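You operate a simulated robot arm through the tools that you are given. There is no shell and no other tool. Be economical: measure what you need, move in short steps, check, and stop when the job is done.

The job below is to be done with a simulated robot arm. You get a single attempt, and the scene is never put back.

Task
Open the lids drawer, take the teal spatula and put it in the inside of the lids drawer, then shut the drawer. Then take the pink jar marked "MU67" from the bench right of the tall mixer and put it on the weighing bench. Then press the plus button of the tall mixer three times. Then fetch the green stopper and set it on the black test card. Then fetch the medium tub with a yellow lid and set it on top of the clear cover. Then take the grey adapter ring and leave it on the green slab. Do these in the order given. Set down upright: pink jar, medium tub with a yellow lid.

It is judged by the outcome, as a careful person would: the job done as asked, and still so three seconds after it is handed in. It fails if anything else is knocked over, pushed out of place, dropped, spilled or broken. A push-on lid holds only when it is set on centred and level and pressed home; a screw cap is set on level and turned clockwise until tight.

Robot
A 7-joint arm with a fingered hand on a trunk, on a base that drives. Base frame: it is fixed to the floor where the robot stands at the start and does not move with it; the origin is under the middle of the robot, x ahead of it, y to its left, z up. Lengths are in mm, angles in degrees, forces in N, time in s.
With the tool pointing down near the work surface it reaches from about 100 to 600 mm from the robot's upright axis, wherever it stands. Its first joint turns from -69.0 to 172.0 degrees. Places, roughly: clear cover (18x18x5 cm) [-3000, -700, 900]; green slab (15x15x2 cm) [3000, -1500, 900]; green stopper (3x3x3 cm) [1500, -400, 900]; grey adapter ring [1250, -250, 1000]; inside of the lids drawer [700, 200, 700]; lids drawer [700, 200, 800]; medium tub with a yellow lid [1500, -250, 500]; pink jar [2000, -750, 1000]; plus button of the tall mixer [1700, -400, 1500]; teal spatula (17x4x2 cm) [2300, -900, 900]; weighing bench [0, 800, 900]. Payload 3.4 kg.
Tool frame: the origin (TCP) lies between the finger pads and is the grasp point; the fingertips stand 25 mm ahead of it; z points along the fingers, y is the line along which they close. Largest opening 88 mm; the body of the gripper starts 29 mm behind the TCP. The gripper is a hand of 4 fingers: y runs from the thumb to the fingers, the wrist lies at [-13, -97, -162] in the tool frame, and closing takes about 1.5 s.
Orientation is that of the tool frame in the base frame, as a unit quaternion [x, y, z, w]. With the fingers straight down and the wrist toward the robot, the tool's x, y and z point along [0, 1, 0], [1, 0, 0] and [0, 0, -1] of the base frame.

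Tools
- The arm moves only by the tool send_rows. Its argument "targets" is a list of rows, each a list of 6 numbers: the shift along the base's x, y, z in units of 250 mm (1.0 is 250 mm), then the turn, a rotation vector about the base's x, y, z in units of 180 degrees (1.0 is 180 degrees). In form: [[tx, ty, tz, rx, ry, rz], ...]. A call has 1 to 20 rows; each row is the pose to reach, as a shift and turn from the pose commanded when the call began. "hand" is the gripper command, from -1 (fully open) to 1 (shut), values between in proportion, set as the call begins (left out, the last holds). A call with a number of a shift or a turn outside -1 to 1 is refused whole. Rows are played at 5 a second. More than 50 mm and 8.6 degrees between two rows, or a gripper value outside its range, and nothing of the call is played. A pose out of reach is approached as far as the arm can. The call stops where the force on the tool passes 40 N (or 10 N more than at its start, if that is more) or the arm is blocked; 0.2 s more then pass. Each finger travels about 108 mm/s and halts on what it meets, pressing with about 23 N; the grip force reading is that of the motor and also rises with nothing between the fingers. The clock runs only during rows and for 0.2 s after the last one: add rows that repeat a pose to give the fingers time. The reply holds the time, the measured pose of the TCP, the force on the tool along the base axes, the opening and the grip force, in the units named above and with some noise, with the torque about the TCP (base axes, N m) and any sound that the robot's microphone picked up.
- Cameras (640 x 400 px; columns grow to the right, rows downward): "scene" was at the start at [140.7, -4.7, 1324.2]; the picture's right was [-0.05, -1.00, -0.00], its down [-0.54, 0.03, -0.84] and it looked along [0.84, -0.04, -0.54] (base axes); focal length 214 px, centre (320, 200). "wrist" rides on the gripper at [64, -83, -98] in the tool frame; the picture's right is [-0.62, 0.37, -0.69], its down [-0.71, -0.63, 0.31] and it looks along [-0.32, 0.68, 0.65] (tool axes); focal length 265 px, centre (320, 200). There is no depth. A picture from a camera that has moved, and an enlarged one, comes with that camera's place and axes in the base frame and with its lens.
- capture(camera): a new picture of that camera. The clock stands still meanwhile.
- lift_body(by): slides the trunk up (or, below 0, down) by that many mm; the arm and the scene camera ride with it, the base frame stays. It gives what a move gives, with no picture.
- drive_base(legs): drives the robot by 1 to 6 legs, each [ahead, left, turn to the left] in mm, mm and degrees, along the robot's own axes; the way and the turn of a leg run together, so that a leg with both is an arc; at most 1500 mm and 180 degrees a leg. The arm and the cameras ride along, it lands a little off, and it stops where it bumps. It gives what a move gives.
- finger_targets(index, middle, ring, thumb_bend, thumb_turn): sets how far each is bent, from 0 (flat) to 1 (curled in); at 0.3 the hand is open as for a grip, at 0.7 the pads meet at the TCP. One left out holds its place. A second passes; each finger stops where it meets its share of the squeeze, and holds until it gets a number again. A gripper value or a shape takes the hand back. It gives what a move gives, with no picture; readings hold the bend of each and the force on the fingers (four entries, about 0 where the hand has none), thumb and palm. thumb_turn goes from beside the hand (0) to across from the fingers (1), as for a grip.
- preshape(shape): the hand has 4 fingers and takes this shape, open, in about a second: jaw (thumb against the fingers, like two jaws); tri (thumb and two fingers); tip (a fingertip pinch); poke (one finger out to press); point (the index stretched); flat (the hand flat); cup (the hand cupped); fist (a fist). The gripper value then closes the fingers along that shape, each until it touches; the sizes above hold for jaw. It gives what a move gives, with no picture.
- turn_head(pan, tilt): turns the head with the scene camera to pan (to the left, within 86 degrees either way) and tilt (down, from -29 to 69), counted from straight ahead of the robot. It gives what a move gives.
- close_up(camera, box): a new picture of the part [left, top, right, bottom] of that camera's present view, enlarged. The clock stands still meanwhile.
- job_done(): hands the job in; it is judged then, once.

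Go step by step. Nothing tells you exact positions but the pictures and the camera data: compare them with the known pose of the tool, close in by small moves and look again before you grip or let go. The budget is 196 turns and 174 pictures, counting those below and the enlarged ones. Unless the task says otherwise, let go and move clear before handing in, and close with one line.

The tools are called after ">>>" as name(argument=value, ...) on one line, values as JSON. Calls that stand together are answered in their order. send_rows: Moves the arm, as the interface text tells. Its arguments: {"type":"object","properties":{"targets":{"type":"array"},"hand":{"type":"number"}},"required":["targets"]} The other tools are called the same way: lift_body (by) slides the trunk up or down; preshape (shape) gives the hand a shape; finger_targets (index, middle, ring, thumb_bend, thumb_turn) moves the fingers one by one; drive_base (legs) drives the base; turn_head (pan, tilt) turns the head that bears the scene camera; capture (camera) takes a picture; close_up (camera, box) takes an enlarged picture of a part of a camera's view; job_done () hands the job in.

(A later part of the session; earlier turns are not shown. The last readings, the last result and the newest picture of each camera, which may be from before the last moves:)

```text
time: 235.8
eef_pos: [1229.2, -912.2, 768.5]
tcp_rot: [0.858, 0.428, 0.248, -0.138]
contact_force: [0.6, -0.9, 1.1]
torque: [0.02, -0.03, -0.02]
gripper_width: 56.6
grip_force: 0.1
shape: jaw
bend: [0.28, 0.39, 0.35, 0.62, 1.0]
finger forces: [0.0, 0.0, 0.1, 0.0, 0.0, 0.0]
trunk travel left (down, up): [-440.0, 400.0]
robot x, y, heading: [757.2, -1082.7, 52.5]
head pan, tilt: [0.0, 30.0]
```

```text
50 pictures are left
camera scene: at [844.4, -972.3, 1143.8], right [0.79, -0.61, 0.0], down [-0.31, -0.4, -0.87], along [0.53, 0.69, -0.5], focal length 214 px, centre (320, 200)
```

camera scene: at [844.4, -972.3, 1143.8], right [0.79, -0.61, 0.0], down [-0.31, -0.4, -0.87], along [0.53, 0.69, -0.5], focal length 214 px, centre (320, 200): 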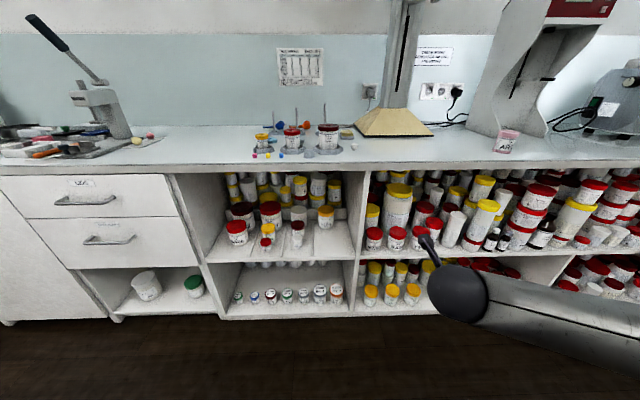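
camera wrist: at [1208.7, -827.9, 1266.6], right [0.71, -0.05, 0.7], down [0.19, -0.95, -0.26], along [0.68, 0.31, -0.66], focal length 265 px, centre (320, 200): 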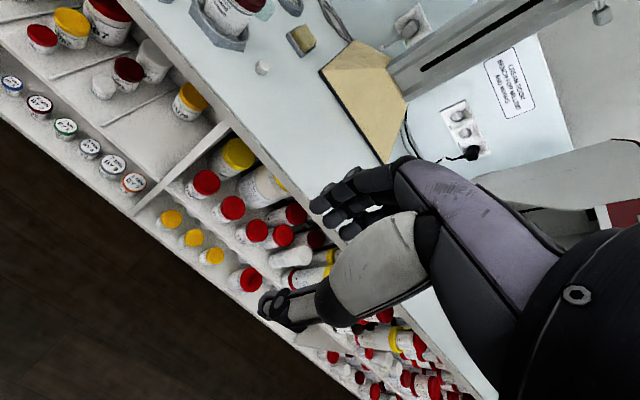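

Orientation is right. Lower the trunk so the wrist passes under the bench top, then drive in from the left.

>>> lift_body(by=-160)

>>> finger_targets(index=0.12, middle=0.12, ring=0.12, thumb_bend=0.12, thumb_turn=1)

>>> drive_base(legs=[[0, 258, 0], [400, 0, 0]])

>>> turn_head(pan=-30, tilt=35)

>>> capture(camera="scene")

>>> capture(camera="wrist")

```text
time: 237.7
eef_pos: [1230.4, -913.9, 608.6]
tcp_rot: [0.858, 0.428, 0.247, -0.137]
contact_force: [0.5, 0.4, 0.0]
torque: [0.02, -0.01, -0.04]
gripper_width: 56.9
grip_force: 0.0
shape: jaw
bend: [0.28, 0.39, 0.35, 0.62, 1.0]
finger forces: [0.0, 0.1, 0.1, 0.0, 0.0, 0.1]
trunk travel left (down, up): [-280.0, 560.0]
robot x, y, heading: [758.5, -1082.3, 52.6]
head pan, tilt: [0.0, 30.0]
```

```text
time: 238.7
eef_pos: [1229.5, -912.3, 609.9]
tcp_rot: [0.858, 0.428, 0.248, -0.137]
contact_force: [-0.3, 0.7, 0.2]
torque: [0.01, -0.01, 0.01]
gripper_width: 117.5
grip_force: 0.1
shape: fingers
bend: [0.12, 0.12, 0.12, 0.12, 0.96]
finger forces: [0.1, 0.1, 0.0, 0.0, 0.0, 0.0]
trunk travel left (down, up): [-280.0, 560.0]
robot x, y, heading: [755.8, -1085.1, 52.2]
head pan, tilt: [0.0, 30.0]
```

```text
time: 242.7
eef_pos: [1275.0, -425.9, 608.0]
tcp_rot: [0.857, 0.431, 0.247, -0.139]
contact_force: [-0.6, 0.8, -0.1]
torque: [0.02, -0.04, -0.03]
gripper_width: 117.3
grip_force: 0.1
shape: fingers
bend: [0.12, 0.12, 0.12, 0.12, 0.96]
finger forces: [0.0, 0.1, 0.0, 0.1, 0.0, 0.0]
trunk travel left (down, up): [-280.0, 560.0]
robot x, y, heading: [805.9, -598.5, 52.6]
head pan, tilt: [0.0, 30.0]
```

```text
time: 243.6
eef_pos: [1275.0, -426.1, 608.4]
tcp_rot: [0.857, 0.431, 0.247, -0.137]
contact_force: [-0.6, 0.3, 0.0]
torque: [-0.01, 0.01, 0.0]
gripper_width: 117.3
grip_force: 0.1
shape: fingers
bend: [0.12, 0.12, 0.12, 0.12, 0.96]
finger forces: [0.0, 0.1, 0.0, 0.0, 0.0, 0.0]
trunk travel left (down, up): [-280.0, 560.0]
robot x, y, heading: [802.7, -596.4, 52.7]
head pan, tilt: [-30.0, 35.0]
```

```text
49 pictures are left
camera scene: at [916.7, -525.5, 976.0], right [0.39, -0.92, 0.0], down [-0.53, -0.22, -0.82], along [0.76, 0.32, -0.57], focal length 214 px, centre (320, 200)
```

scene: 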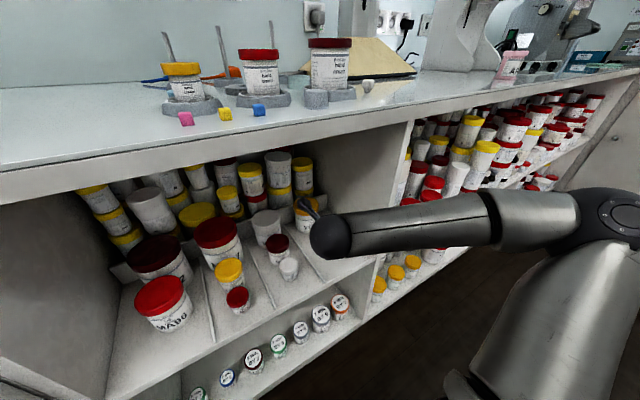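

```text
48 pictures are left
camera wrist: at [1210.1, -378.3, 727.7], right [-0.23, -0.94, 0.24], down [-0.78, 0.03, -0.63], along [0.59, -0.33, -0.74], focal length 265 px, centre (320, 200)
```

wrist: 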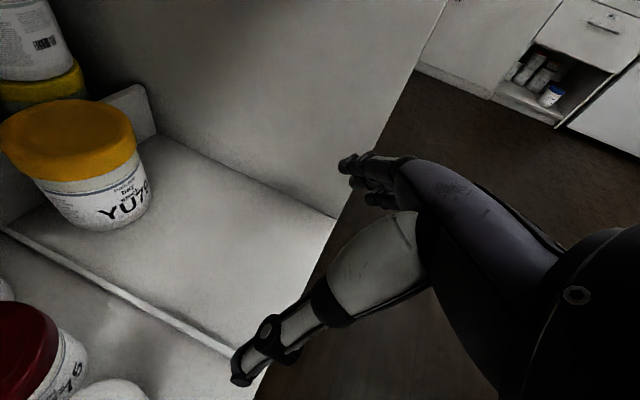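

Tub confirmed at ≈(1441, -248). Drive in 40 mm more and bring the wide-open hand to a pre-grasp point up-front of it.

>>> drive_base(legs=[[40, 0, 0]])

>>> send_rows(targets=[[0.1, 0.09, 0, 0, 0, 0], [0.2, 0.18, 0, 0, 0, 0], [0.3, 0.275, -0.01, 0, 0, 0], [0.395, 0.372, -0.024, 0, 0, 0], [0.395, 0.372, -0.024, 0, 0, 0]])

>>> capture(camera="wrist")

>>> capture(camera="scene")

```text
time: 244.5
eef_pos: [1299.3, -395.6, 608.1]
tcp_rot: [0.857, 0.431, 0.246, -0.137]
contact_force: [-0.3, -0.1, -0.4]
torque: [0.0, 0.0, -0.01]
gripper_width: 117.3
grip_force: 0.1
shape: fingers
bend: [0.12, 0.12, 0.12, 0.12, 0.96]
finger forces: [0.0, 0.1, 0.0, 0.1, 0.0, 0.1]
trunk travel left (down, up): [-280.0, 560.0]
robot x, y, heading: [826.4, -569.6, 52.6]
head pan, tilt: [-30.0, 35.0]
```

```text
time: 245.7
eef_pos: [1396.5, -300.8, 600.4]
tcp_rot: [0.857, 0.431, 0.247, -0.137]
contact_force: [0.8, -0.1, 1.0]
torque: [0.03, -0.03, 0.01]
gripper_width: 117.5
grip_force: 0.1
shape: fingers
bend: [0.12, 0.12, 0.12, 0.12, 0.96]
finger forces: [0.1, 0.0, 0.0, 0.0, 0.1, 0.0]
trunk travel left (down, up): [-280.0, 560.0]
robot x, y, heading: [828.5, -568.8, 52.8]
head pan, tilt: [-30.0, 35.0]
```

```text
47 pictures are left
camera wrist: at [1331.9, -252.8, 720.9], right [-0.23, -0.94, 0.24], down [-0.78, 0.03, -0.63], along [0.59, -0.33, -0.74], focal length 265 px, centre (320, 200)
```

wrist: 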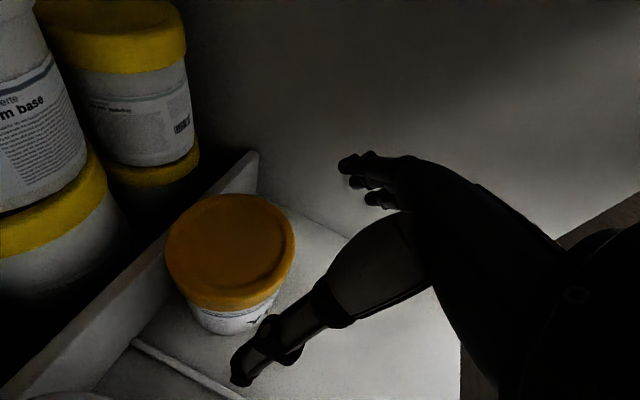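

```text
46 pictures are left
camera scene: at [940.4, -494.6, 976.0], right [0.39, -0.92, 0.0], down [-0.53, -0.22, -0.82], along [0.76, 0.32, -0.57], focal length 214 px, centre (320, 200)
```

scene: 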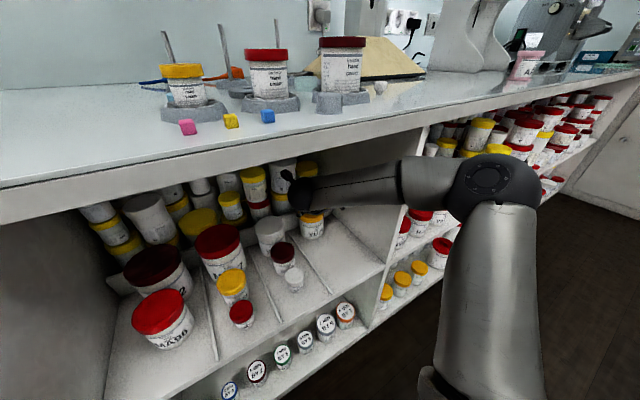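

Aligned. Advance down the tool axis, most of the way, and check.

>>> send_rows(targets=[[0.03, 0.035, -0.068, 0, 0, 0], [0.06, 0.07, -0.136, 0, 0, 0], [0.09, 0.105, -0.2, 0, 0, 0], [0.09, 0.105, -0.2, 0, 0, 0]])

>>> capture(camera="wrist")

>>> close_up(camera="scene", box=[240, 150, 400, 260])

```text
time: 246.7
eef_pos: [1419.8, -275.2, 550.7]
tcp_rot: [0.857, 0.431, 0.247, -0.137]
contact_force: [0.3, 0.6, -0.4]
torque: [-0.03, -0.04, -0.03]
gripper_width: 117.7
grip_force: 0.2
shape: fingers
bend: [0.12, 0.12, 0.12, 0.12, 0.96]
finger forces: [0.0, 0.0, 0.1, 0.0, 0.1, 0.0]
trunk travel left (down, up): [-280.0, 560.0]
robot x, y, heading: [826.3, -565.8, 52.6]
head pan, tilt: [-30.0, 35.0]
```

```text
45 pictures are left
camera wrist: at [1355.3, -226.9, 670.5], right [-0.23, -0.94, 0.24], down [-0.78, 0.03, -0.63], along [0.59, -0.33, -0.74], focal length 265 px, centre (320, 200)
```

wrist: 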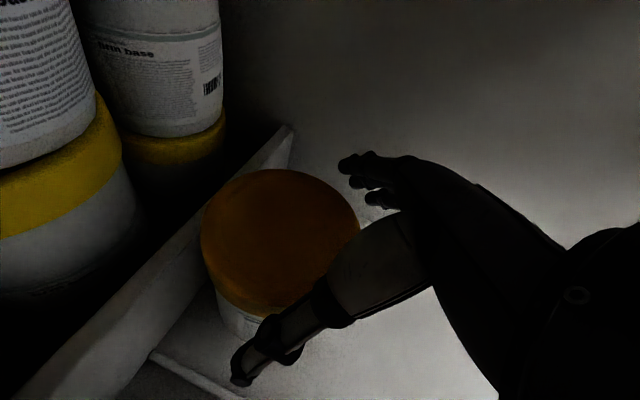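

```text
3.64 times, centred on (320, 205) of scene
camera zoom: at [940.4, -494.7, 976.0], right [0.39, -0.92, 0.0], down [-0.53, -0.22, -0.82], along [0.76, 0.32, -0.57], focal length 780 px, centre (320, 182)
```

zoom: 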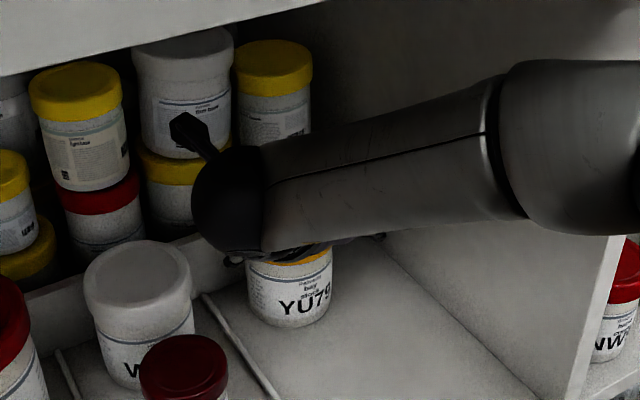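

Continue the last 14 mm down slowly.

>>> send_rows(targets=[[0.004, 0.006, -0.02, 0, 0, 0], [0.008, 0.011, -0.04, 0, 0, 0], [0.01, 0.014, -0.06, 0, 0, 0], [0.01, 0.014, -0.06, 0, 0, 0]])

>>> close_up(camera="wrist", box=[180, 120, 420, 390])

```text
time: 247.7
eef_pos: [1422.4, -272.4, 536.7]
tcp_rot: [0.857, 0.431, 0.247, -0.137]
contact_force: [0.3, 0.2, 0.0]
torque: [0.02, -0.02, -0.02]
gripper_width: 117.3
grip_force: 0.0
shape: fingers
bend: [0.12, 0.12, 0.12, 0.12, 0.96]
finger forces: [0.0, 0.0, 0.1, 0.0, 0.1, 0.0]
trunk travel left (down, up): [-280.0, 560.0]
robot x, y, heading: [824.8, -566.2, 52.9]
head pan, tilt: [-30.0, 35.0]
```

```text
1.48 times, centred on (300, 255) of wrist
camera zoom: at [1357.2, -224.2, 656.6], right [-0.23, -0.94, 0.24], down [-0.78, 0.03, -0.63], along [0.59, -0.33, -0.74], focal length 393 px, centre (350, 118)
```

zoom: 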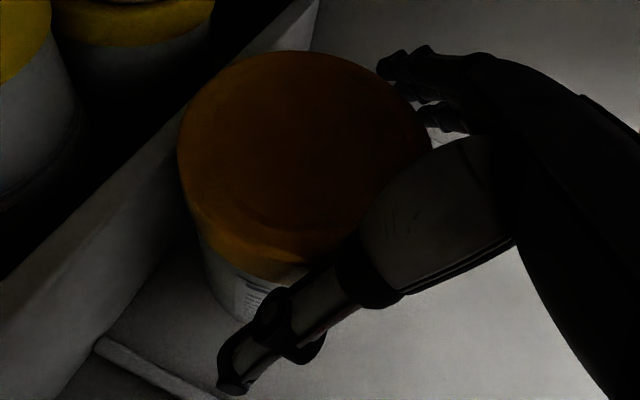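

No contact yet; go ~12 mm deeper along the axis for a better grip.

>>> send_rows(targets=[[0.006, 0.008, -0.014, 0, 0, 0], [0.012, 0.015, -0.028, 0, 0, 0], [0.017, 0.022, -0.04, 0, 0, 0], [0.017, 0.022, -0.04, 0, 0, 0]])

>>> finger_targets(index=0.35, middle=0.35, ring=0.35, thumb_bend=0.35)

>>> finger_targets(index=0.7, middle=0.7, ring=0.7, thumb_bend=0.7)

>>> close_up(camera="wrist", box=[180, 120, 420, 390])

```text
time: 248.7
eef_pos: [1425.5, -267.7, 525.5]
tcp_rot: [0.858, 0.43, 0.247, -0.137]
contact_force: [-1.0, -0.1, 1.1]
torque: [-0.01, -0.06, 0.0]
gripper_width: 118.3
grip_force: 0.9
shape: fingers
bend: [0.12, 0.12, 0.12, 0.12, 0.96]
finger forces: [1.1, 0.1, 0.0, 0.0, 1.5, 0.0]
trunk travel left (down, up): [-280.0, 560.0]
robot x, y, heading: [828.9, -567.6, 52.7]
head pan, tilt: [-30.0, 35.0]
```

```text
time: 249.7
eef_pos: [1426.2, -268.5, 527.2]
tcp_rot: [0.857, 0.431, 0.247, -0.137]
contact_force: [1.3, -6.4, 3.4]
torque: [-0.01, -0.15, -0.13]
gripper_width: 95.7
grip_force: 17.9
shape: fingers
bend: [0.24, 0.35, 0.35, 0.34, 0.96]
finger forces: [20.6, 0.0, 0.1, 0.0, 15.2, 0.0]
trunk travel left (down, up): [-280.0, 560.0]
robot x, y, heading: [824.7, -565.8, 52.7]
head pan, tilt: [-30.0, 35.0]
```

```text
time: 250.7
eef_pos: [1424.2, -267.7, 527.1]
tcp_rot: [0.857, 0.43, 0.247, -0.137]
contact_force: [-8.6, -14.1, 2.9]
torque: [-0.12, -0.42, 0.01]
gripper_width: 74.1
grip_force: 31.7
shape: fingers
bend: [0.24, 0.41, 0.49, 0.55, 0.97]
finger forces: [20.5, 6.5, 6.7, 0.1, 30.5, 0.0]
trunk travel left (down, up): [-280.0, 560.0]
robot x, y, heading: [821.8, -568.6, 52.7]
head pan, tilt: [-30.0, 35.0]
```

```text
1.48 times, centred on (300, 255) of wrist
camera zoom: at [1360.1, -220.3, 646.8], right [-0.23, -0.94, 0.24], down [-0.78, 0.03, -0.63], along [0.59, -0.33, -0.74], focal length 393 px, centre (350, 118)
```

zoom: 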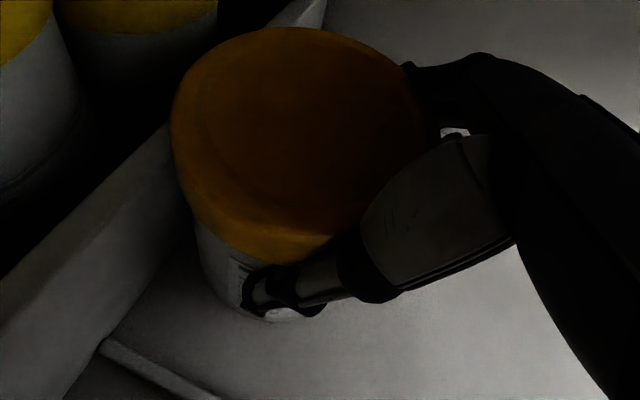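

All fingers are on the tub. Lift slowly 20 mm and check.

>>> send_rows(targets=[[-0.004, -0.005, 0.02, 0, 0, 0], [-0.01, -0.013, 0.04, 0, 0, 0], [-0.016, -0.02, 0.06, 0, 0, 0], [-0.024, -0.03, 0.08, 0, 0, 0], [-0.024, -0.03, 0.08, 0, 0, 0]])

>>> close_up(camera="scene", box=[240, 150, 400, 260])

>>> close_up(camera="wrist", box=[180, 120, 420, 390])

```text
time: 251.9
eef_pos: [1420.3, -275.5, 545.3]
tcp_rot: [0.858, 0.43, 0.246, -0.138]
contact_force: [1.0, -0.3, -2.9]
torque: [-0.09, 0.05, -0.04]
gripper_width: 70.1
grip_force: 16.8
shape: fingers
bend: [0.26, 0.43, 0.52, 0.55, 0.93]
finger forces: [7.3, 4.4, 4.9, 0.1, 16.4, 0.0]
trunk travel left (down, up): [-280.0, 560.0]
robot x, y, heading: [824.3, -570.1, 52.8]
head pan, tilt: [-30.0, 35.0]
```

```text
3.64 times, centred on (320, 205) of scene
camera zoom: at [940.7, -494.5, 975.9], right [0.39, -0.92, 0.0], down [-0.53, -0.22, -0.82], along [0.76, 0.32, -0.57], focal length 780 px, centre (320, 182)
```

zoom: 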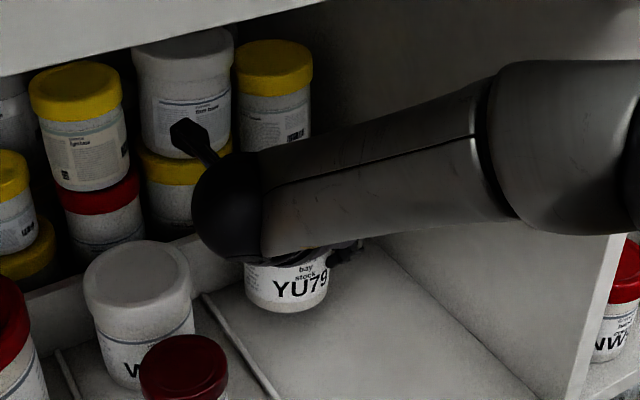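

```text
1.48 times, centred on (300, 255) of wrist
camera zoom: at [1355.9, -226.3, 665.4], right [-0.23, -0.94, 0.24], down [-0.78, 0.03, -0.63], along [0.59, -0.33, -0.74], focal length 393 px, centre (350, 118)
```

zoom: 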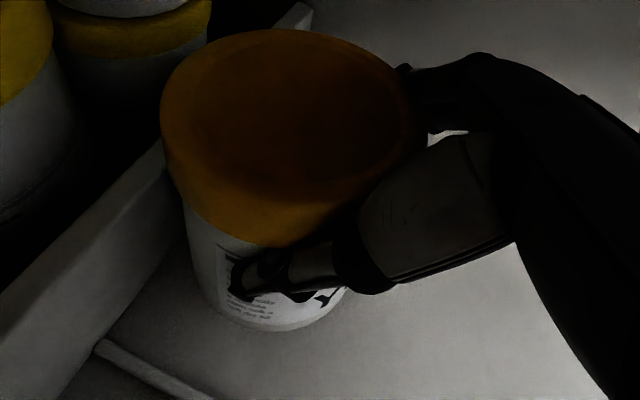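

Tub is lifted but the grip is ahead of its widest point and slipped slightly. I'll set it down further forward on the clear part of the shelf and re-grip straight from above.

>>> send_rows(targets=[[-0.035, -0.045, 0, 0, 0, 0], [-0.07, -0.09, 0, 0, 0, 0], [-0.105, -0.135, 0, 0, 0, 0], [-0.14, -0.18, 0, 0, 0, 0], [-0.175, -0.226, 0, 0, 0, 0], [-0.21, -0.27, 0, 0, 0, 0], [-0.21, -0.27, -0.02, 0, 0, 0], [-0.21, -0.27, -0.04, 0, 0, 0], [-0.21, -0.27, -0.05, 0, 0, 0], [-0.21, -0.27, -0.06, 0, 0, 0]])

>>> close_up(camera="scene", box=[240, 150, 400, 260])

```text
time: 254.1
eef_pos: [1367.6, -342.5, 532.7]
tcp_rot: [0.857, 0.431, 0.247, -0.137]
contact_force: [-0.9, -0.9, -1.0]
torque: [-0.02, -0.03, 0.05]
gripper_width: 69.6
grip_force: 17.0
shape: fingers
bend: [0.26, 0.43, 0.52, 0.55, 0.93]
finger forces: [7.6, 4.4, 4.5, 0.1, 16.6, 0.0]
trunk travel left (down, up): [-280.0, 560.0]
robot x, y, heading: [826.8, -567.1, 53.0]
head pan, tilt: [-30.0, 35.0]
```

```text
3.64 times, centred on (320, 205) of scene
camera zoom: at [940.3, -494.8, 976.1], right [0.39, -0.92, 0.0], down [-0.53, -0.22, -0.82], along [0.76, 0.32, -0.57], focal length 780 px, centre (320, 182)
```

zoom: 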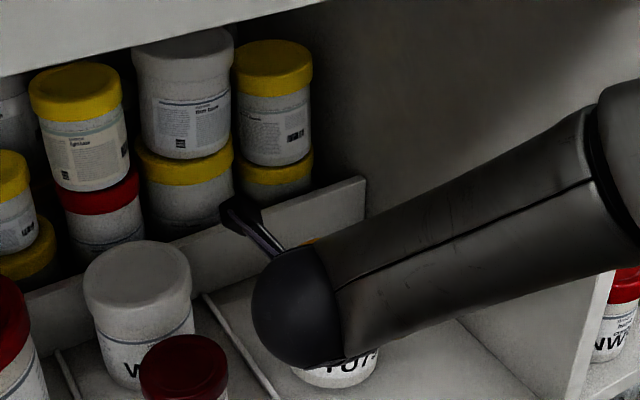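

>>> send_rows(targets=[[0, 0, -0.01, 0, 0, 0], [0, 0, -0.02, 0, 0, 0], [0, 0, -0.026, 0, 0, 0], [0, 0, -0.026, 0, 0, 0]])

>>> finger_targets(index=0.08, middle=0.08, ring=0.08, thumb_bend=0.08, thumb_turn=1)

>>> send_rows(targets=[[-0.02, -0.026, 0.05, 0, 0, 0], [-0.05, -0.065, 0.12, 0, 0, 0], [-0.08, -0.1, 0.2, 0, 0, 0], [-0.1, -0.13, 0.32, 0, 0, 0]])

>>> capture(camera="wrist")

```text
time: 255.1
eef_pos: [1368.8, -342.4, 525.3]
tcp_rot: [0.857, 0.43, 0.248, -0.137]
contact_force: [-2.6, -0.5, 5.4]
torque: [-0.11, -0.2, -0.02]
gripper_width: 67.6
grip_force: 14.5
shape: fingers
bend: [0.27, 0.44, 0.55, 0.55, 0.93]
finger forces: [5.8, 4.4, 3.8, 0.1, 14.3, 0.0]
trunk travel left (down, up): [-280.0, 560.0]
robot x, y, heading: [827.1, -568.4, 52.7]
head pan, tilt: [-30.0, 35.0]
```

```text
time: 256.1
eef_pos: [1368.2, -343.9, 524.8]
tcp_rot: [0.857, 0.43, 0.247, -0.138]
contact_force: [0.4, 0.1, 0.0]
torque: [0.02, 0.0, 0.0]
gripper_width: 123.1
grip_force: 0.1
shape: fingers
bend: [0.08, 0.08, 0.08, 0.08, 0.96]
finger forces: [0.0, 0.1, 0.0, 0.0, 0.0, 0.0]
trunk travel left (down, up): [-280.0, 560.0]
robot x, y, heading: [826.9, -572.2, 52.7]
head pan, tilt: [-30.0, 35.0]
```

```text
time: 257.1
eef_pos: [1343.7, -377.3, 606.0]
tcp_rot: [0.858, 0.43, 0.246, -0.137]
contact_force: [-0.2, -0.4, 0.0]
torque: [0.01, -0.02, 0.0]
gripper_width: 122.9
grip_force: 0.1
shape: fingers
bend: [0.08, 0.08, 0.08, 0.08, 0.96]
finger forces: [0.0, 0.0, 0.0, 0.0, 0.1, 0.1]
trunk travel left (down, up): [-280.0, 560.0]
robot x, y, heading: [827.3, -567.9, 52.7]
head pan, tilt: [-30.0, 35.0]
```

```text
38 pictures are left
camera wrist: at [1279.4, -328.3, 725.9], right [-0.23, -0.94, 0.24], down [-0.78, 0.03, -0.63], along [0.58, -0.33, -0.74], focal length 265 px, centre (320, 200)
```

wrist: 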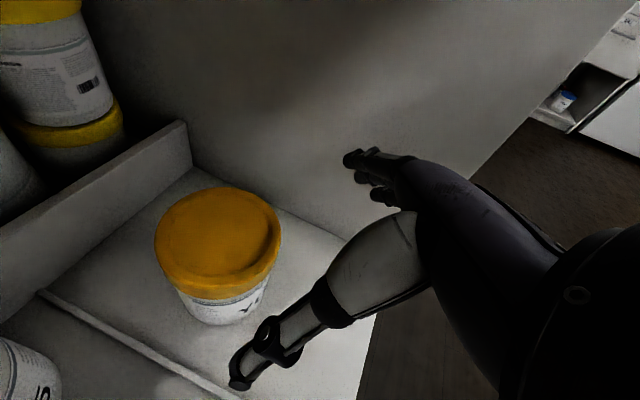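

The tub stands upright at ≈(1392, -320), clear of the riser. Re-orient the hand to point nearly straight down above it.

>>> send_rows(targets=[[0.04, 0.045, -0.02, -0.033, 0.0256, 0], [0.08, 0.09, -0.04, -0.066, 0.0511, 0], [0.12, 0.14, -0.06, -0.0988, 0.0767, 0], [0.16, 0.19, -0.08, -0.1317, 0.1022, 0], [0.194, 0.229, -0.1, -0.1317, 0.1022, 0], [0.194, 0.229, -0.1, -0.1317, 0.1022, 0]])

>>> capture(camera="wrist")

```text
time: 258.5
eef_pos: [1391.7, -318.8, 578.3]
tcp_rot: [0.895, 0.445, 0.014, -0.026]
contact_force: [-0.1, -0.3, 0.3]
torque: [-0.05, 0.01, 0.04]
gripper_width: 123.0
grip_force: 0.0
shape: fingers
bend: [0.08, 0.08, 0.08, 0.08, 0.96]
finger forces: [0.0, 0.0, 0.0, 0.0, 0.0, 0.0]
trunk travel left (down, up): [-280.0, 560.0]
robot x, y, heading: [829.7, -570.9, 52.8]
head pan, tilt: [-30.0, 35.0]
```

```text
37 pictures are left
camera wrist: at [1362.6, -223.5, 684.1], right [-0.08, -0.76, 0.65], down [-0.93, -0.17, -0.32], along [0.35, -0.63, -0.69], focal length 265 px, centre (320, 200)
```

wrist: 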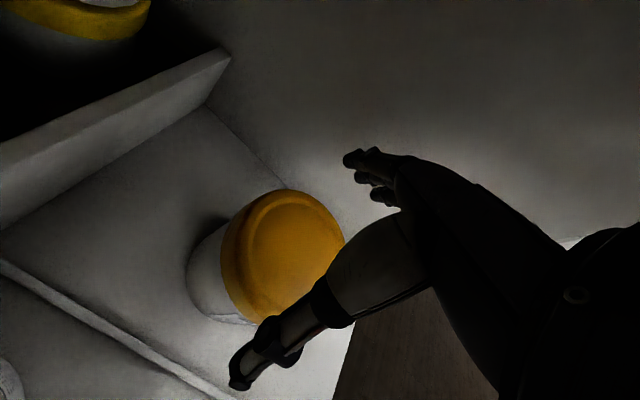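

Shift a few mm and descend around the tub.

>>> send_rows(targets=[[0.006, -0.02, -0.07, 0, 0, 0], [0.006, -0.02, -0.14, 0, 0, 0], [0.006, -0.02, -0.19, 0, 0, 0], [0.006, -0.02, -0.22, 0, 0, 0], [0.006, -0.02, -0.25, 0, 0, 0], [0.006, -0.02, -0.25, 0, 0, 0]])

>>> capture(camera="wrist")

```text
time: 259.7
eef_pos: [1394.6, -319.3, 529.3]
tcp_rot: [0.894, 0.445, 0.026, -0.03]
contact_force: [-3.6, -0.6, 22.4]
torque: [0.34, 0.22, 0.1]
gripper_width: 126.0
grip_force: 12.1
shape: fingers
bend: [0.06, 0.08, 0.08, 0.07, 0.96]
finger forces: [5.8, 0.2, 0.1, 0.0, 18.2, 0.0]
trunk travel left (down, up): [-280.0, 560.0]
robot x, y, heading: [826.8, -567.1, 52.8]
head pan, tilt: [-30.0, 35.0]
stopped in row 5: the force on the tool passed its limit (the readings are from after the stop); the commanded pose is now the measured one
```

```text
36 pictures are left
camera wrist: at [1362.5, -225.4, 635.6], right [-0.09, -0.77, 0.64], down [-0.93, -0.17, -0.34], along [0.36, -0.62, -0.69], focal length 265 px, centre (320, 200)
```

wrist: 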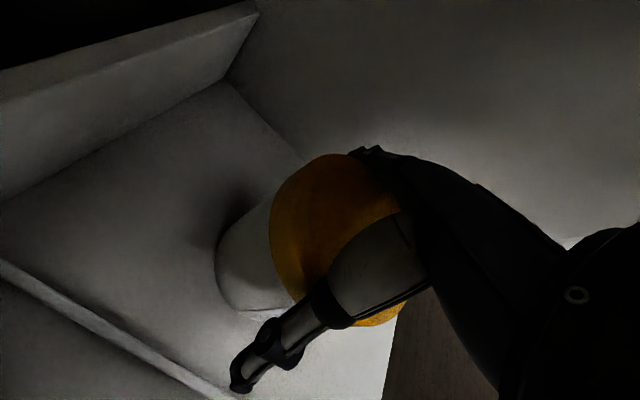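

Lid is nested between thumb and fingers. Raise 4 mm, shift 3 mm left, and squeeze.

>>> send_rows(targets=[[0, 0, 0.016, 0, 0, 0], [-0.01, 0.007, 0.016, 0, 0, 0], [-0.01, 0.007, 0.016, 0, 0, 0]])

>>> finger_targets(index=0.3, middle=0.3, ring=0.3, thumb_bend=0.3)

>>> finger_targets(index=0.8, middle=0.8, ring=0.8, thumb_bend=0.8)

>>> send_rows(targets=[[0, 0, 0.02, 0, 0, 0], [0, 0, 0.04, 0, 0, 0], [0, 0, 0.06, 0, 0, 0], [0, 0, 0.08, 0, 0, 0], [0, 0, 0.08, 0, 0, 0]])

>>> capture(camera="wrist")

```text
time: 260.5
eef_pos: [1391.6, -318.7, 530.7]
tcp_rot: [0.896, 0.444, 0.022, -0.027]
contact_force: [2.8, -4.5, 17.8]
torque: [0.18, 0.09, 0.0]
gripper_width: 126.4
grip_force: 9.1
shape: fingers
bend: [0.05, 0.08, 0.08, 0.08, 0.96]
finger forces: [7.9, 0.9, 0.0, 0.0, 9.3, 0.1]
trunk travel left (down, up): [-280.0, 560.0]
robot x, y, heading: [828.5, -571.8, 52.8]
head pan, tilt: [-30.0, 35.0]
```

```text
time: 261.5
eef_pos: [1391.0, -318.5, 531.9]
tcp_rot: [0.895, 0.445, 0.022, -0.028]
contact_force: [7.3, -7.3, 25.3]
torque: [-0.45, -0.38, 0.1]
gripper_width: 121.6
grip_force: 28.7
shape: fingers
bend: [0.09, 0.3, 0.24, 0.23, 0.94]
finger forces: [16.9, 11.0, 9.8, 0.0, 20.1, 0.0]
trunk travel left (down, up): [-280.0, 560.0]
robot x, y, heading: [829.2, -571.9, 52.7]
head pan, tilt: [-30.0, 35.0]
```

```text
time: 262.5
eef_pos: [1389.2, -316.5, 530.5]
tcp_rot: [0.895, 0.446, 0.022, -0.028]
contact_force: [-3.0, 2.1, 19.3]
torque: [-0.52, -0.51, -0.08]
gripper_width: 71.7
grip_force: 43.8
shape: fingers
bend: [0.05, 0.3, 0.2, 0.73, 0.91]
finger forces: [15.1, 14.7, 13.1, 0.0, 45.2, 0.0]
trunk travel left (down, up): [-280.0, 560.0]
robot x, y, heading: [826.0, -562.4, 52.6]
head pan, tilt: [-30.0, 35.0]
```

```text
time: 263.7
eef_pos: [1391.3, -315.8, 548.3]
tcp_rot: [0.895, 0.444, 0.02, -0.028]
contact_force: [0.1, 0.2, -1.6]
torque: [0.02, 0.01, 0.02]
gripper_width: 70.5
grip_force: 31.7
shape: fingers
bend: [0.07, 0.3, 0.21, 0.73, 0.92]
finger forces: [10.8, 10.2, 9.5, 0.0, 33.3, 0.1]
trunk travel left (down, up): [-280.0, 560.0]
robot x, y, heading: [829.8, -567.7, 52.6]
head pan, tilt: [-30.0, 35.0]
```

```text
35 pictures are left
camera wrist: at [1361.5, -222.7, 653.2], right [-0.09, -0.76, 0.64], down [-0.93, -0.17, -0.33], along [0.36, -0.63, -0.69], focal length 265 px, centre (320, 200)
```

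wrist: 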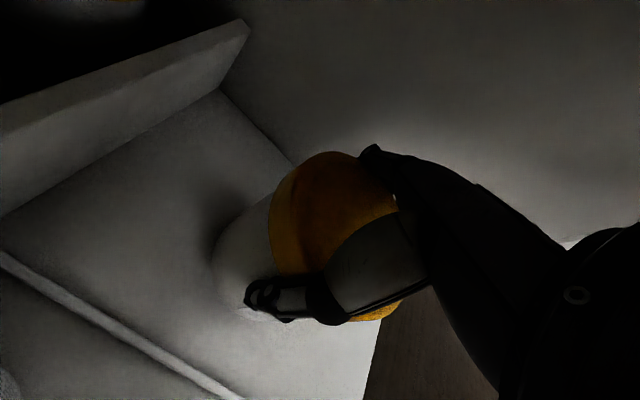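

The tub is firmly held now. Raise a little and back straight out of the shelf.

>>> send_rows(targets=[[0, 0, 0.04, 0, 0, 0], [0, 0, 0.08, 0, 0, 0]])

>>> drive_base(legs=[[-200, 0, 0], [-400, 0, 0]])

>>> turn_head(pan=-25, tilt=45)

>>> capture(camera="scene")

```text
time: 264.3
eef_pos: [1390.9, -319.1, 569.4]
tcp_rot: [0.895, 0.445, 0.02, -0.028]
contact_force: [-1.0, 0.5, -2.5]
torque: [0.02, 0.04, 0.02]
gripper_width: 70.4
grip_force: 32.0
shape: fingers
bend: [0.07, 0.3, 0.21, 0.73, 0.92]
finger forces: [10.8, 10.2, 9.4, 0.1, 33.2, 0.1]
trunk travel left (down, up): [-280.0, 560.0]
robot x, y, heading: [826.4, -566.3, 53.1]
head pan, tilt: [-30.0, 35.0]
```

```text
time: 268.0
eef_pos: [1029.8, -789.6, 568.3]
tcp_rot: [0.893, 0.45, 0.02, -0.027]
contact_force: [-0.1, -0.4, -2.7]
torque: [0.0, 0.01, 0.0]
gripper_width: 70.0
grip_force: 31.6
shape: fingers
bend: [0.07, 0.3, 0.21, 0.73, 0.92]
finger forces: [10.8, 10.1, 9.4, 0.0, 33.0, 0.0]
trunk travel left (down, up): [-280.0, 560.0]
robot x, y, heading: [468.8, -1046.8, 53.4]
head pan, tilt: [-30.0, 35.0]
```

```text
time: 268.7
eef_pos: [1029.2, -791.1, 568.4]
tcp_rot: [0.892, 0.45, 0.021, -0.028]
contact_force: [-0.1, -1.2, -2.7]
torque: [0.02, -0.01, 0.0]
gripper_width: 70.6
grip_force: 31.8
shape: fingers
bend: [0.07, 0.3, 0.21, 0.73, 0.92]
finger forces: [10.7, 10.1, 9.3, 0.0, 33.0, 0.0]
trunk travel left (down, up): [-280.0, 560.0]
robot x, y, heading: [462.7, -1043.8, 53.3]
head pan, tilt: [-25.0, 45.0]
```

```text
34 pictures are left
camera scene: at [571.0, -967.5, 961.2], right [0.48, -0.88, 0.0], down [-0.62, -0.34, -0.71], along [0.62, 0.34, -0.71], focal length 214 px, centre (320, 200)
```

scene: 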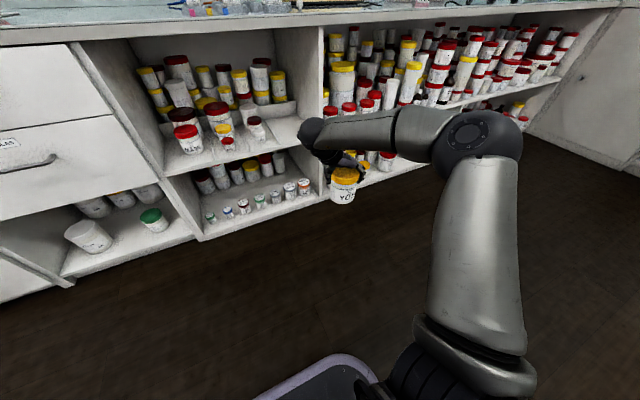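

Tub carried upright. Raise the trunk, turn around and look for the clear cover on the opposite side.

>>> lift_body(by=400)

>>> drive_base(legs=[[0, 0, 140], [1200, 0, 0]])

>>> turn_head(pan=10, tilt=20)

>>> capture(camera="scene")

```text
time: 272.5
eef_pos: [1029.5, -790.1, 969.2]
tcp_rot: [0.892, 0.45, 0.021, -0.028]
contact_force: [-0.6, 0.5, -2.3]
torque: [0.01, 0.01, -0.02]
gripper_width: 70.2
grip_force: 31.2
shape: fingers
bend: [0.07, 0.3, 0.21, 0.73, 0.92]
finger forces: [10.8, 10.2, 9.4, 0.1, 32.5, 0.0]
trunk travel left (down, up): [-680.0, 160.0]
robot x, y, heading: [467.2, -1047.0, 53.3]
head pan, tilt: [-25.0, 45.0]
```

```text
time: 284.3
eef_pos: [-1284.7, -1097.8, 969.1]
tcp_rot: [-0.097, 0.995, -0.018, -0.029]
contact_force: [0.4, 0.7, -2.9]
torque: [-0.02, -0.02, 0.02]
gripper_width: 69.9
grip_force: 29.4
shape: fingers
bend: [0.07, 0.3, 0.21, 0.73, 0.92]
finger forces: [10.8, 9.2, 8.7, 0.0, 29.8, 0.0]
trunk travel left (down, up): [-680.0, 160.0]
robot x, y, heading: [-693.5, -1287.1, -169.1]
head pan, tilt: [-25.0, 45.0]
```

```text
time: 285.3
eef_pos: [-1283.5, -1097.9, 969.5]
tcp_rot: [-0.096, 0.995, -0.018, -0.029]
contact_force: [-1.0, 0.5, -3.5]
torque: [-0.03, 0.03, -0.01]
gripper_width: 69.9
grip_force: 29.5
shape: fingers
bend: [0.07, 0.3, 0.21, 0.73, 0.92]
finger forces: [10.8, 9.1, 8.6, 0.1, 29.8, 0.0]
trunk travel left (down, up): [-680.0, 160.0]
robot x, y, heading: [-698.4, -1286.7, -168.9]
head pan, tilt: [10.0, 20.0]
```

```text
33 pictures are left
camera scene: at [-831.8, -1330.4, 1399.7], right [-0.36, 0.93, 0.0], down [0.32, 0.12, -0.94], along [-0.88, -0.34, -0.34], focal length 214 px, centre (320, 200)
```

scene: 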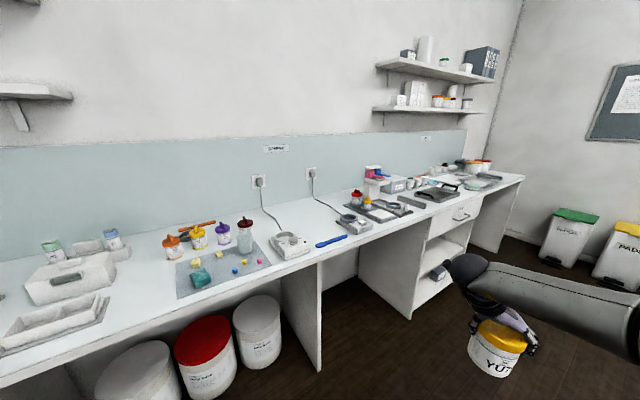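

I see the opposite bench; the clear cover should be near its far end. Square up to that bench and strafe toward it.

>>> drive_base(legs=[[0, 0, 41], [0, -1000, 0], [0, -780, 0]])

>>> turn_head(pan=-15, tilt=30)

>>> capture(camera="scene")

```text
time: 296.3
eef_pos: [-2694.4, -474.7, 968.7]
tcp_rot: [-0.441, 0.897, -0.028, -0.021]
contact_force: [-0.4, -0.3, -2.3]
torque: [0.0, -0.03, 0.02]
gripper_width: 69.6
grip_force: 28.7
shape: fingers
bend: [0.07, 0.3, 0.22, 0.73, 0.92]
finger forces: [11.0, 9.0, 8.5, 0.0, 29.3, 0.0]
trunk travel left (down, up): [-680.0, 160.0]
robot x, y, heading: [-2126.9, -232.2, -128.0]
head pan, tilt: [10.0, 20.0]
```

```text
time: 297.2
eef_pos: [-2693.4, -475.7, 969.8]
tcp_rot: [-0.442, 0.896, -0.028, -0.021]
contact_force: [0.5, -0.4, -2.7]
torque: [0.0, -0.07, 0.01]
gripper_width: 69.7
grip_force: 29.0
shape: fingers
bend: [0.07, 0.3, 0.22, 0.73, 0.92]
finger forces: [11.0, 8.9, 8.6, 0.0, 29.2, 0.1]
trunk travel left (down, up): [-680.0, 160.0]
robot x, y, heading: [-2123.8, -231.9, -127.6]
head pan, tilt: [-15.0, 30.0]
```

```text
32 pictures are left
camera scene: at [-2229.9, -325.3, 1383.8], right [-0.61, 0.8, 0.0], down [0.4, 0.3, -0.87], along [-0.69, -0.53, -0.5], focal length 214 px, centre (320, 200)
```

scene: 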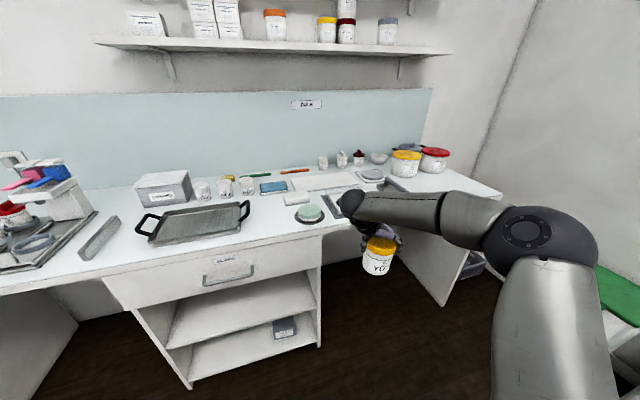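

Raise the tub above bench height, then stand so the cover is straight ahead for a clear look.

>>> lift_body(by=160)

>>> drive_base(legs=[[0, -380, 0], [230, 0, 0]])

>>> turn_head(pan=0, tilt=45)

>>> capture(camera="scene")

```text
time: 299.0
eef_pos: [-2693.8, -475.4, 1128.9]
tcp_rot: [-0.442, 0.896, -0.027, -0.02]
contact_force: [0.3, -0.5, -3.4]
torque: [-0.01, -0.02, 0.01]
gripper_width: 69.5
grip_force: 28.7
shape: fingers
bend: [0.07, 0.3, 0.22, 0.73, 0.92]
finger forces: [10.9, 9.0, 8.5, 0.1, 29.1, 0.1]
trunk travel left (down, up): [-840.0, 0.0]
robot x, y, heading: [-2131.1, -228.7, -127.5]
head pan, tilt: [-15.0, 30.0]
```

```text
time: 302.8
eef_pos: [-3134.8, -421.6, 1130.0]
tcp_rot: [-0.443, 0.896, -0.027, -0.02]
contact_force: [0.6, -0.4, -2.8]
torque: [-0.03, 0.01, -0.01]
gripper_width: 69.7
grip_force: 28.8
shape: fingers
bend: [0.07, 0.3, 0.22, 0.73, 0.92]
finger forces: [11.1, 8.9, 8.5, 0.0, 29.3, 0.0]
trunk travel left (down, up): [-840.0, 0.0]
robot x, y, heading: [-2569.0, -173.7, -127.8]
head pan, tilt: [-15.0, 30.0]
```

```text
time: 303.5
eef_pos: [-3134.9, -421.4, 1128.4]
tcp_rot: [-0.442, 0.896, -0.028, -0.02]
contact_force: [-0.2, 0.0, -3.4]
torque: [-0.02, 0.02, 0.01]
gripper_width: 69.8
grip_force: 28.7
shape: fingers
bend: [0.07, 0.3, 0.22, 0.73, 0.92]
finger forces: [11.0, 9.0, 8.5, 0.0, 29.2, 0.1]
trunk travel left (down, up): [-840.0, 0.0]
robot x, y, heading: [-2567.6, -174.5, -127.5]
head pan, tilt: [0.0, 45.0]
```

```text
31 pictures are left
camera scene: at [-2648.1, -280.3, 1521.2], right [-0.79, 0.61, 0.0], down [0.43, 0.56, -0.71], along [-0.43, -0.56, -0.71], focal length 214 px, centre (320, 200)
```

scene: 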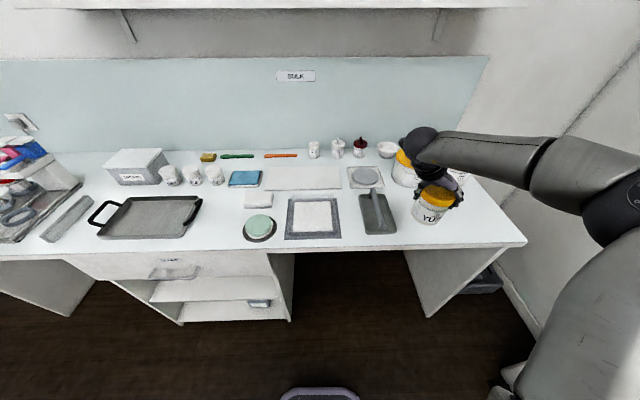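

>>> close_up(camera="scene", box=[240, 150, 400, 260])

```text
3.64 times, centred on (320, 205) of scene
camera zoom: at [-2648.1, -280.3, 1521.2], right [-0.79, 0.61, 0.0], down [0.43, 0.56, -0.71], along [-0.43, -0.56, -0.71], focal length 780 px, centre (320, 182)
```

zoom: 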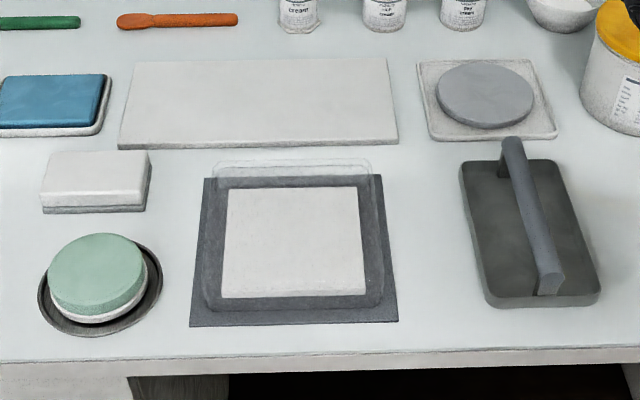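

The clear cover is the transparent box over the white slab, centre ≈(-2942, -708), top z≈953. Drive so the tub is above it.

>>> drive_base(legs=[[0, 325, 0], [108, 0, 0]])

>>> turn_head(pan=-25, tilt=45)

>>> capture(camera="scene")

```text
time: 306.5
eef_pos: [-2942.5, -706.6, 1129.2]
tcp_rot: [-0.443, 0.896, -0.028, -0.02]
contact_force: [1.0, 0.3, -2.7]
torque: [-0.01, -0.03, -0.03]
gripper_width: 69.7
grip_force: 29.1
shape: fingers
bend: [0.07, 0.3, 0.22, 0.73, 0.92]
finger forces: [11.1, 9.0, 8.5, 0.1, 29.2, 0.0]
trunk travel left (down, up): [-840.0, 0.0]
robot x, y, heading: [-2378.8, -459.4, -127.5]
head pan, tilt: [0.0, 45.0]
```

```text
time: 307.4
eef_pos: [-2941.7, -705.4, 1128.5]
tcp_rot: [-0.444, 0.896, -0.028, -0.02]
contact_force: [-0.5, 0.9, -1.4]
torque: [-0.03, -0.01, 0.01]
gripper_width: 69.5
grip_force: 28.8
shape: fingers
bend: [0.07, 0.3, 0.22, 0.73, 0.92]
finger forces: [11.1, 9.0, 8.5, 0.0, 29.2, 0.0]
trunk travel left (down, up): [-840.0, 0.0]
robot x, y, heading: [-2379.8, -462.3, -127.7]
head pan, tilt: [-25.0, 45.0]
```

```text
29 pictures are left
camera scene: at [-2477.9, -536.7, 1521.2], right [-0.46, 0.89, 0.0], down [0.63, 0.33, -0.71], along [-0.63, -0.33, -0.71], focal length 214 px, centre (320, 200)
```

scene: 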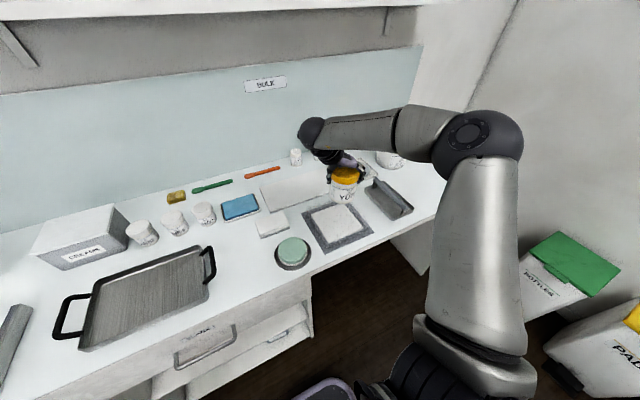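

Exactly over the cover. Lower to ~15 mm above, then feel down.

>>> send_rows(targets=[[0, -0.006, -0.1, 0, 0, 0], [0, -0.01, -0.2, 0, 0, 0], [0, -0.01, -0.29, 0, 0, 0], [0, -0.01, -0.33, 0, 0, 0], [0, -0.01, -0.33, 0, 0, 0]])

>>> close_up(camera="scene", box=[280, 120, 440, 270])

```text
time: 308.6
eef_pos: [-2942.3, -708.0, 1048.1]
tcp_rot: [-0.443, 0.896, -0.028, -0.02]
contact_force: [-0.3, -0.3, -1.9]
torque: [-0.06, -0.01, 0.03]
gripper_width: 69.5
grip_force: 29.4
shape: fingers
bend: [0.07, 0.3, 0.22, 0.73, 0.92]
finger forces: [11.1, 9.0, 8.5, 0.1, 29.2, 0.2]
trunk travel left (down, up): [-840.0, 0.0]
robot x, y, heading: [-2375.7, -461.5, -127.3]
head pan, tilt: [-25.0, 45.0]
```

```text
2.67 times, centred on (360, 195) of scene
camera zoom: at [-2478.1, -536.9, 1521.1], right [-0.46, 0.89, 0.0], down [0.63, 0.33, -0.71], along [-0.63, -0.33, -0.71], focal length 572 px, centre (213, 213)
```

zoom: 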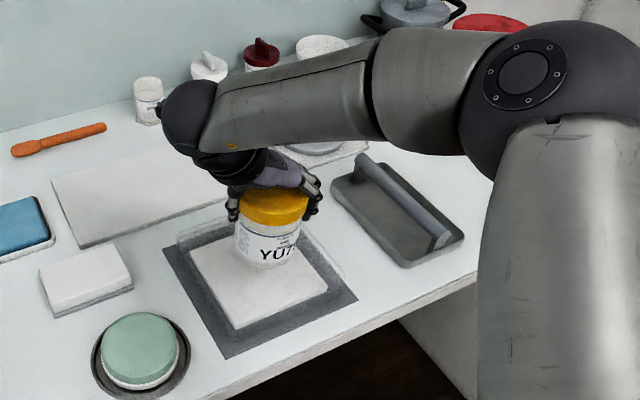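

>>> send_rows(targets=[[0, 0, -0.03, 0, 0, 0], [0, 0, -0.045, 0, 0, 0], [0, 0, -0.055, 0, 0, 0], [0, 0, -0.055, 0, 0, 0]])

>>> send_rows(targets=[[0, 0, -0.01, 0, 0, 0], [0, 0, -0.018, 0, 0, 0], [0, 0, -0.018, 0, 0, 0]])

```text
time: 309.6
eef_pos: [-2942.1, -710.7, 1032.9]
tcp_rot: [-0.443, 0.896, -0.027, -0.02]
contact_force: [0.2, 0.2, -2.3]
torque: [-0.02, 0.0, 0.0]
gripper_width: 69.5
grip_force: 28.9
shape: fingers
bend: [0.07, 0.3, 0.22, 0.73, 0.92]
finger forces: [11.0, 8.9, 8.4, 0.1, 29.1, 0.0]
trunk travel left (down, up): [-840.0, 0.0]
robot x, y, heading: [-2379.1, -458.1, -127.4]
head pan, tilt: [-25.0, 45.0]
```

```text
time: 310.4
eef_pos: [-2942.4, -709.3, 1029.1]
tcp_rot: [-0.443, 0.896, -0.027, -0.019]
contact_force: [-0.2, -0.5, -2.5]
torque: [0.04, 0.04, 0.01]
gripper_width: 69.8
grip_force: 28.4
shape: fingers
bend: [0.07, 0.3, 0.22, 0.73, 0.92]
finger forces: [11.0, 9.0, 8.5, 0.0, 29.1, 0.0]
trunk travel left (down, up): [-840.0, 0.0]
robot x, y, heading: [-2377.1, -457.8, -127.5]
head pan, tilt: [-25.0, 45.0]
```

No contact yet; keep lowering by small steps.

>>> send_rows(targets=[[0, 0, -0.01, 0, 0, 0], [0, 0, -0.02, 0, 0, 0], [0, 0, -0.02, 0, 0, 0]])

>>> close_up(camera="scene", box=[310, 150, 390, 240])

```text
time: 311.1
eef_pos: [-2940.8, -708.5, 1024.8]
tcp_rot: [-0.444, 0.896, -0.028, -0.02]
contact_force: [0.3, -0.7, 4.4]
torque: [0.16, 0.2, 0.02]
gripper_width: 69.5
grip_force: 30.1
shape: fingers
bend: [0.07, 0.3, 0.22, 0.73, 0.92]
finger forces: [11.9, 9.6, 8.7, 0.0, 29.7, 0.0]
trunk travel left (down, up): [-840.0, 0.0]
robot x, y, heading: [-2377.0, -459.8, -127.7]
head pan, tilt: [-25.0, 45.0]
```

```text
4.44 times, centred on (350, 195) of scene
camera zoom: at [-2476.8, -536.6, 1521.4], right [-0.46, 0.89, 0.0], down [0.63, 0.33, -0.71], along [-0.63, -0.33, -0.71], focal length 953 px, centre (187, 222)
```

zoom: 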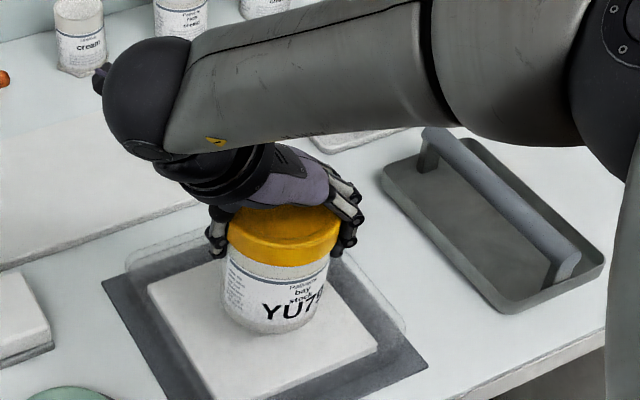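

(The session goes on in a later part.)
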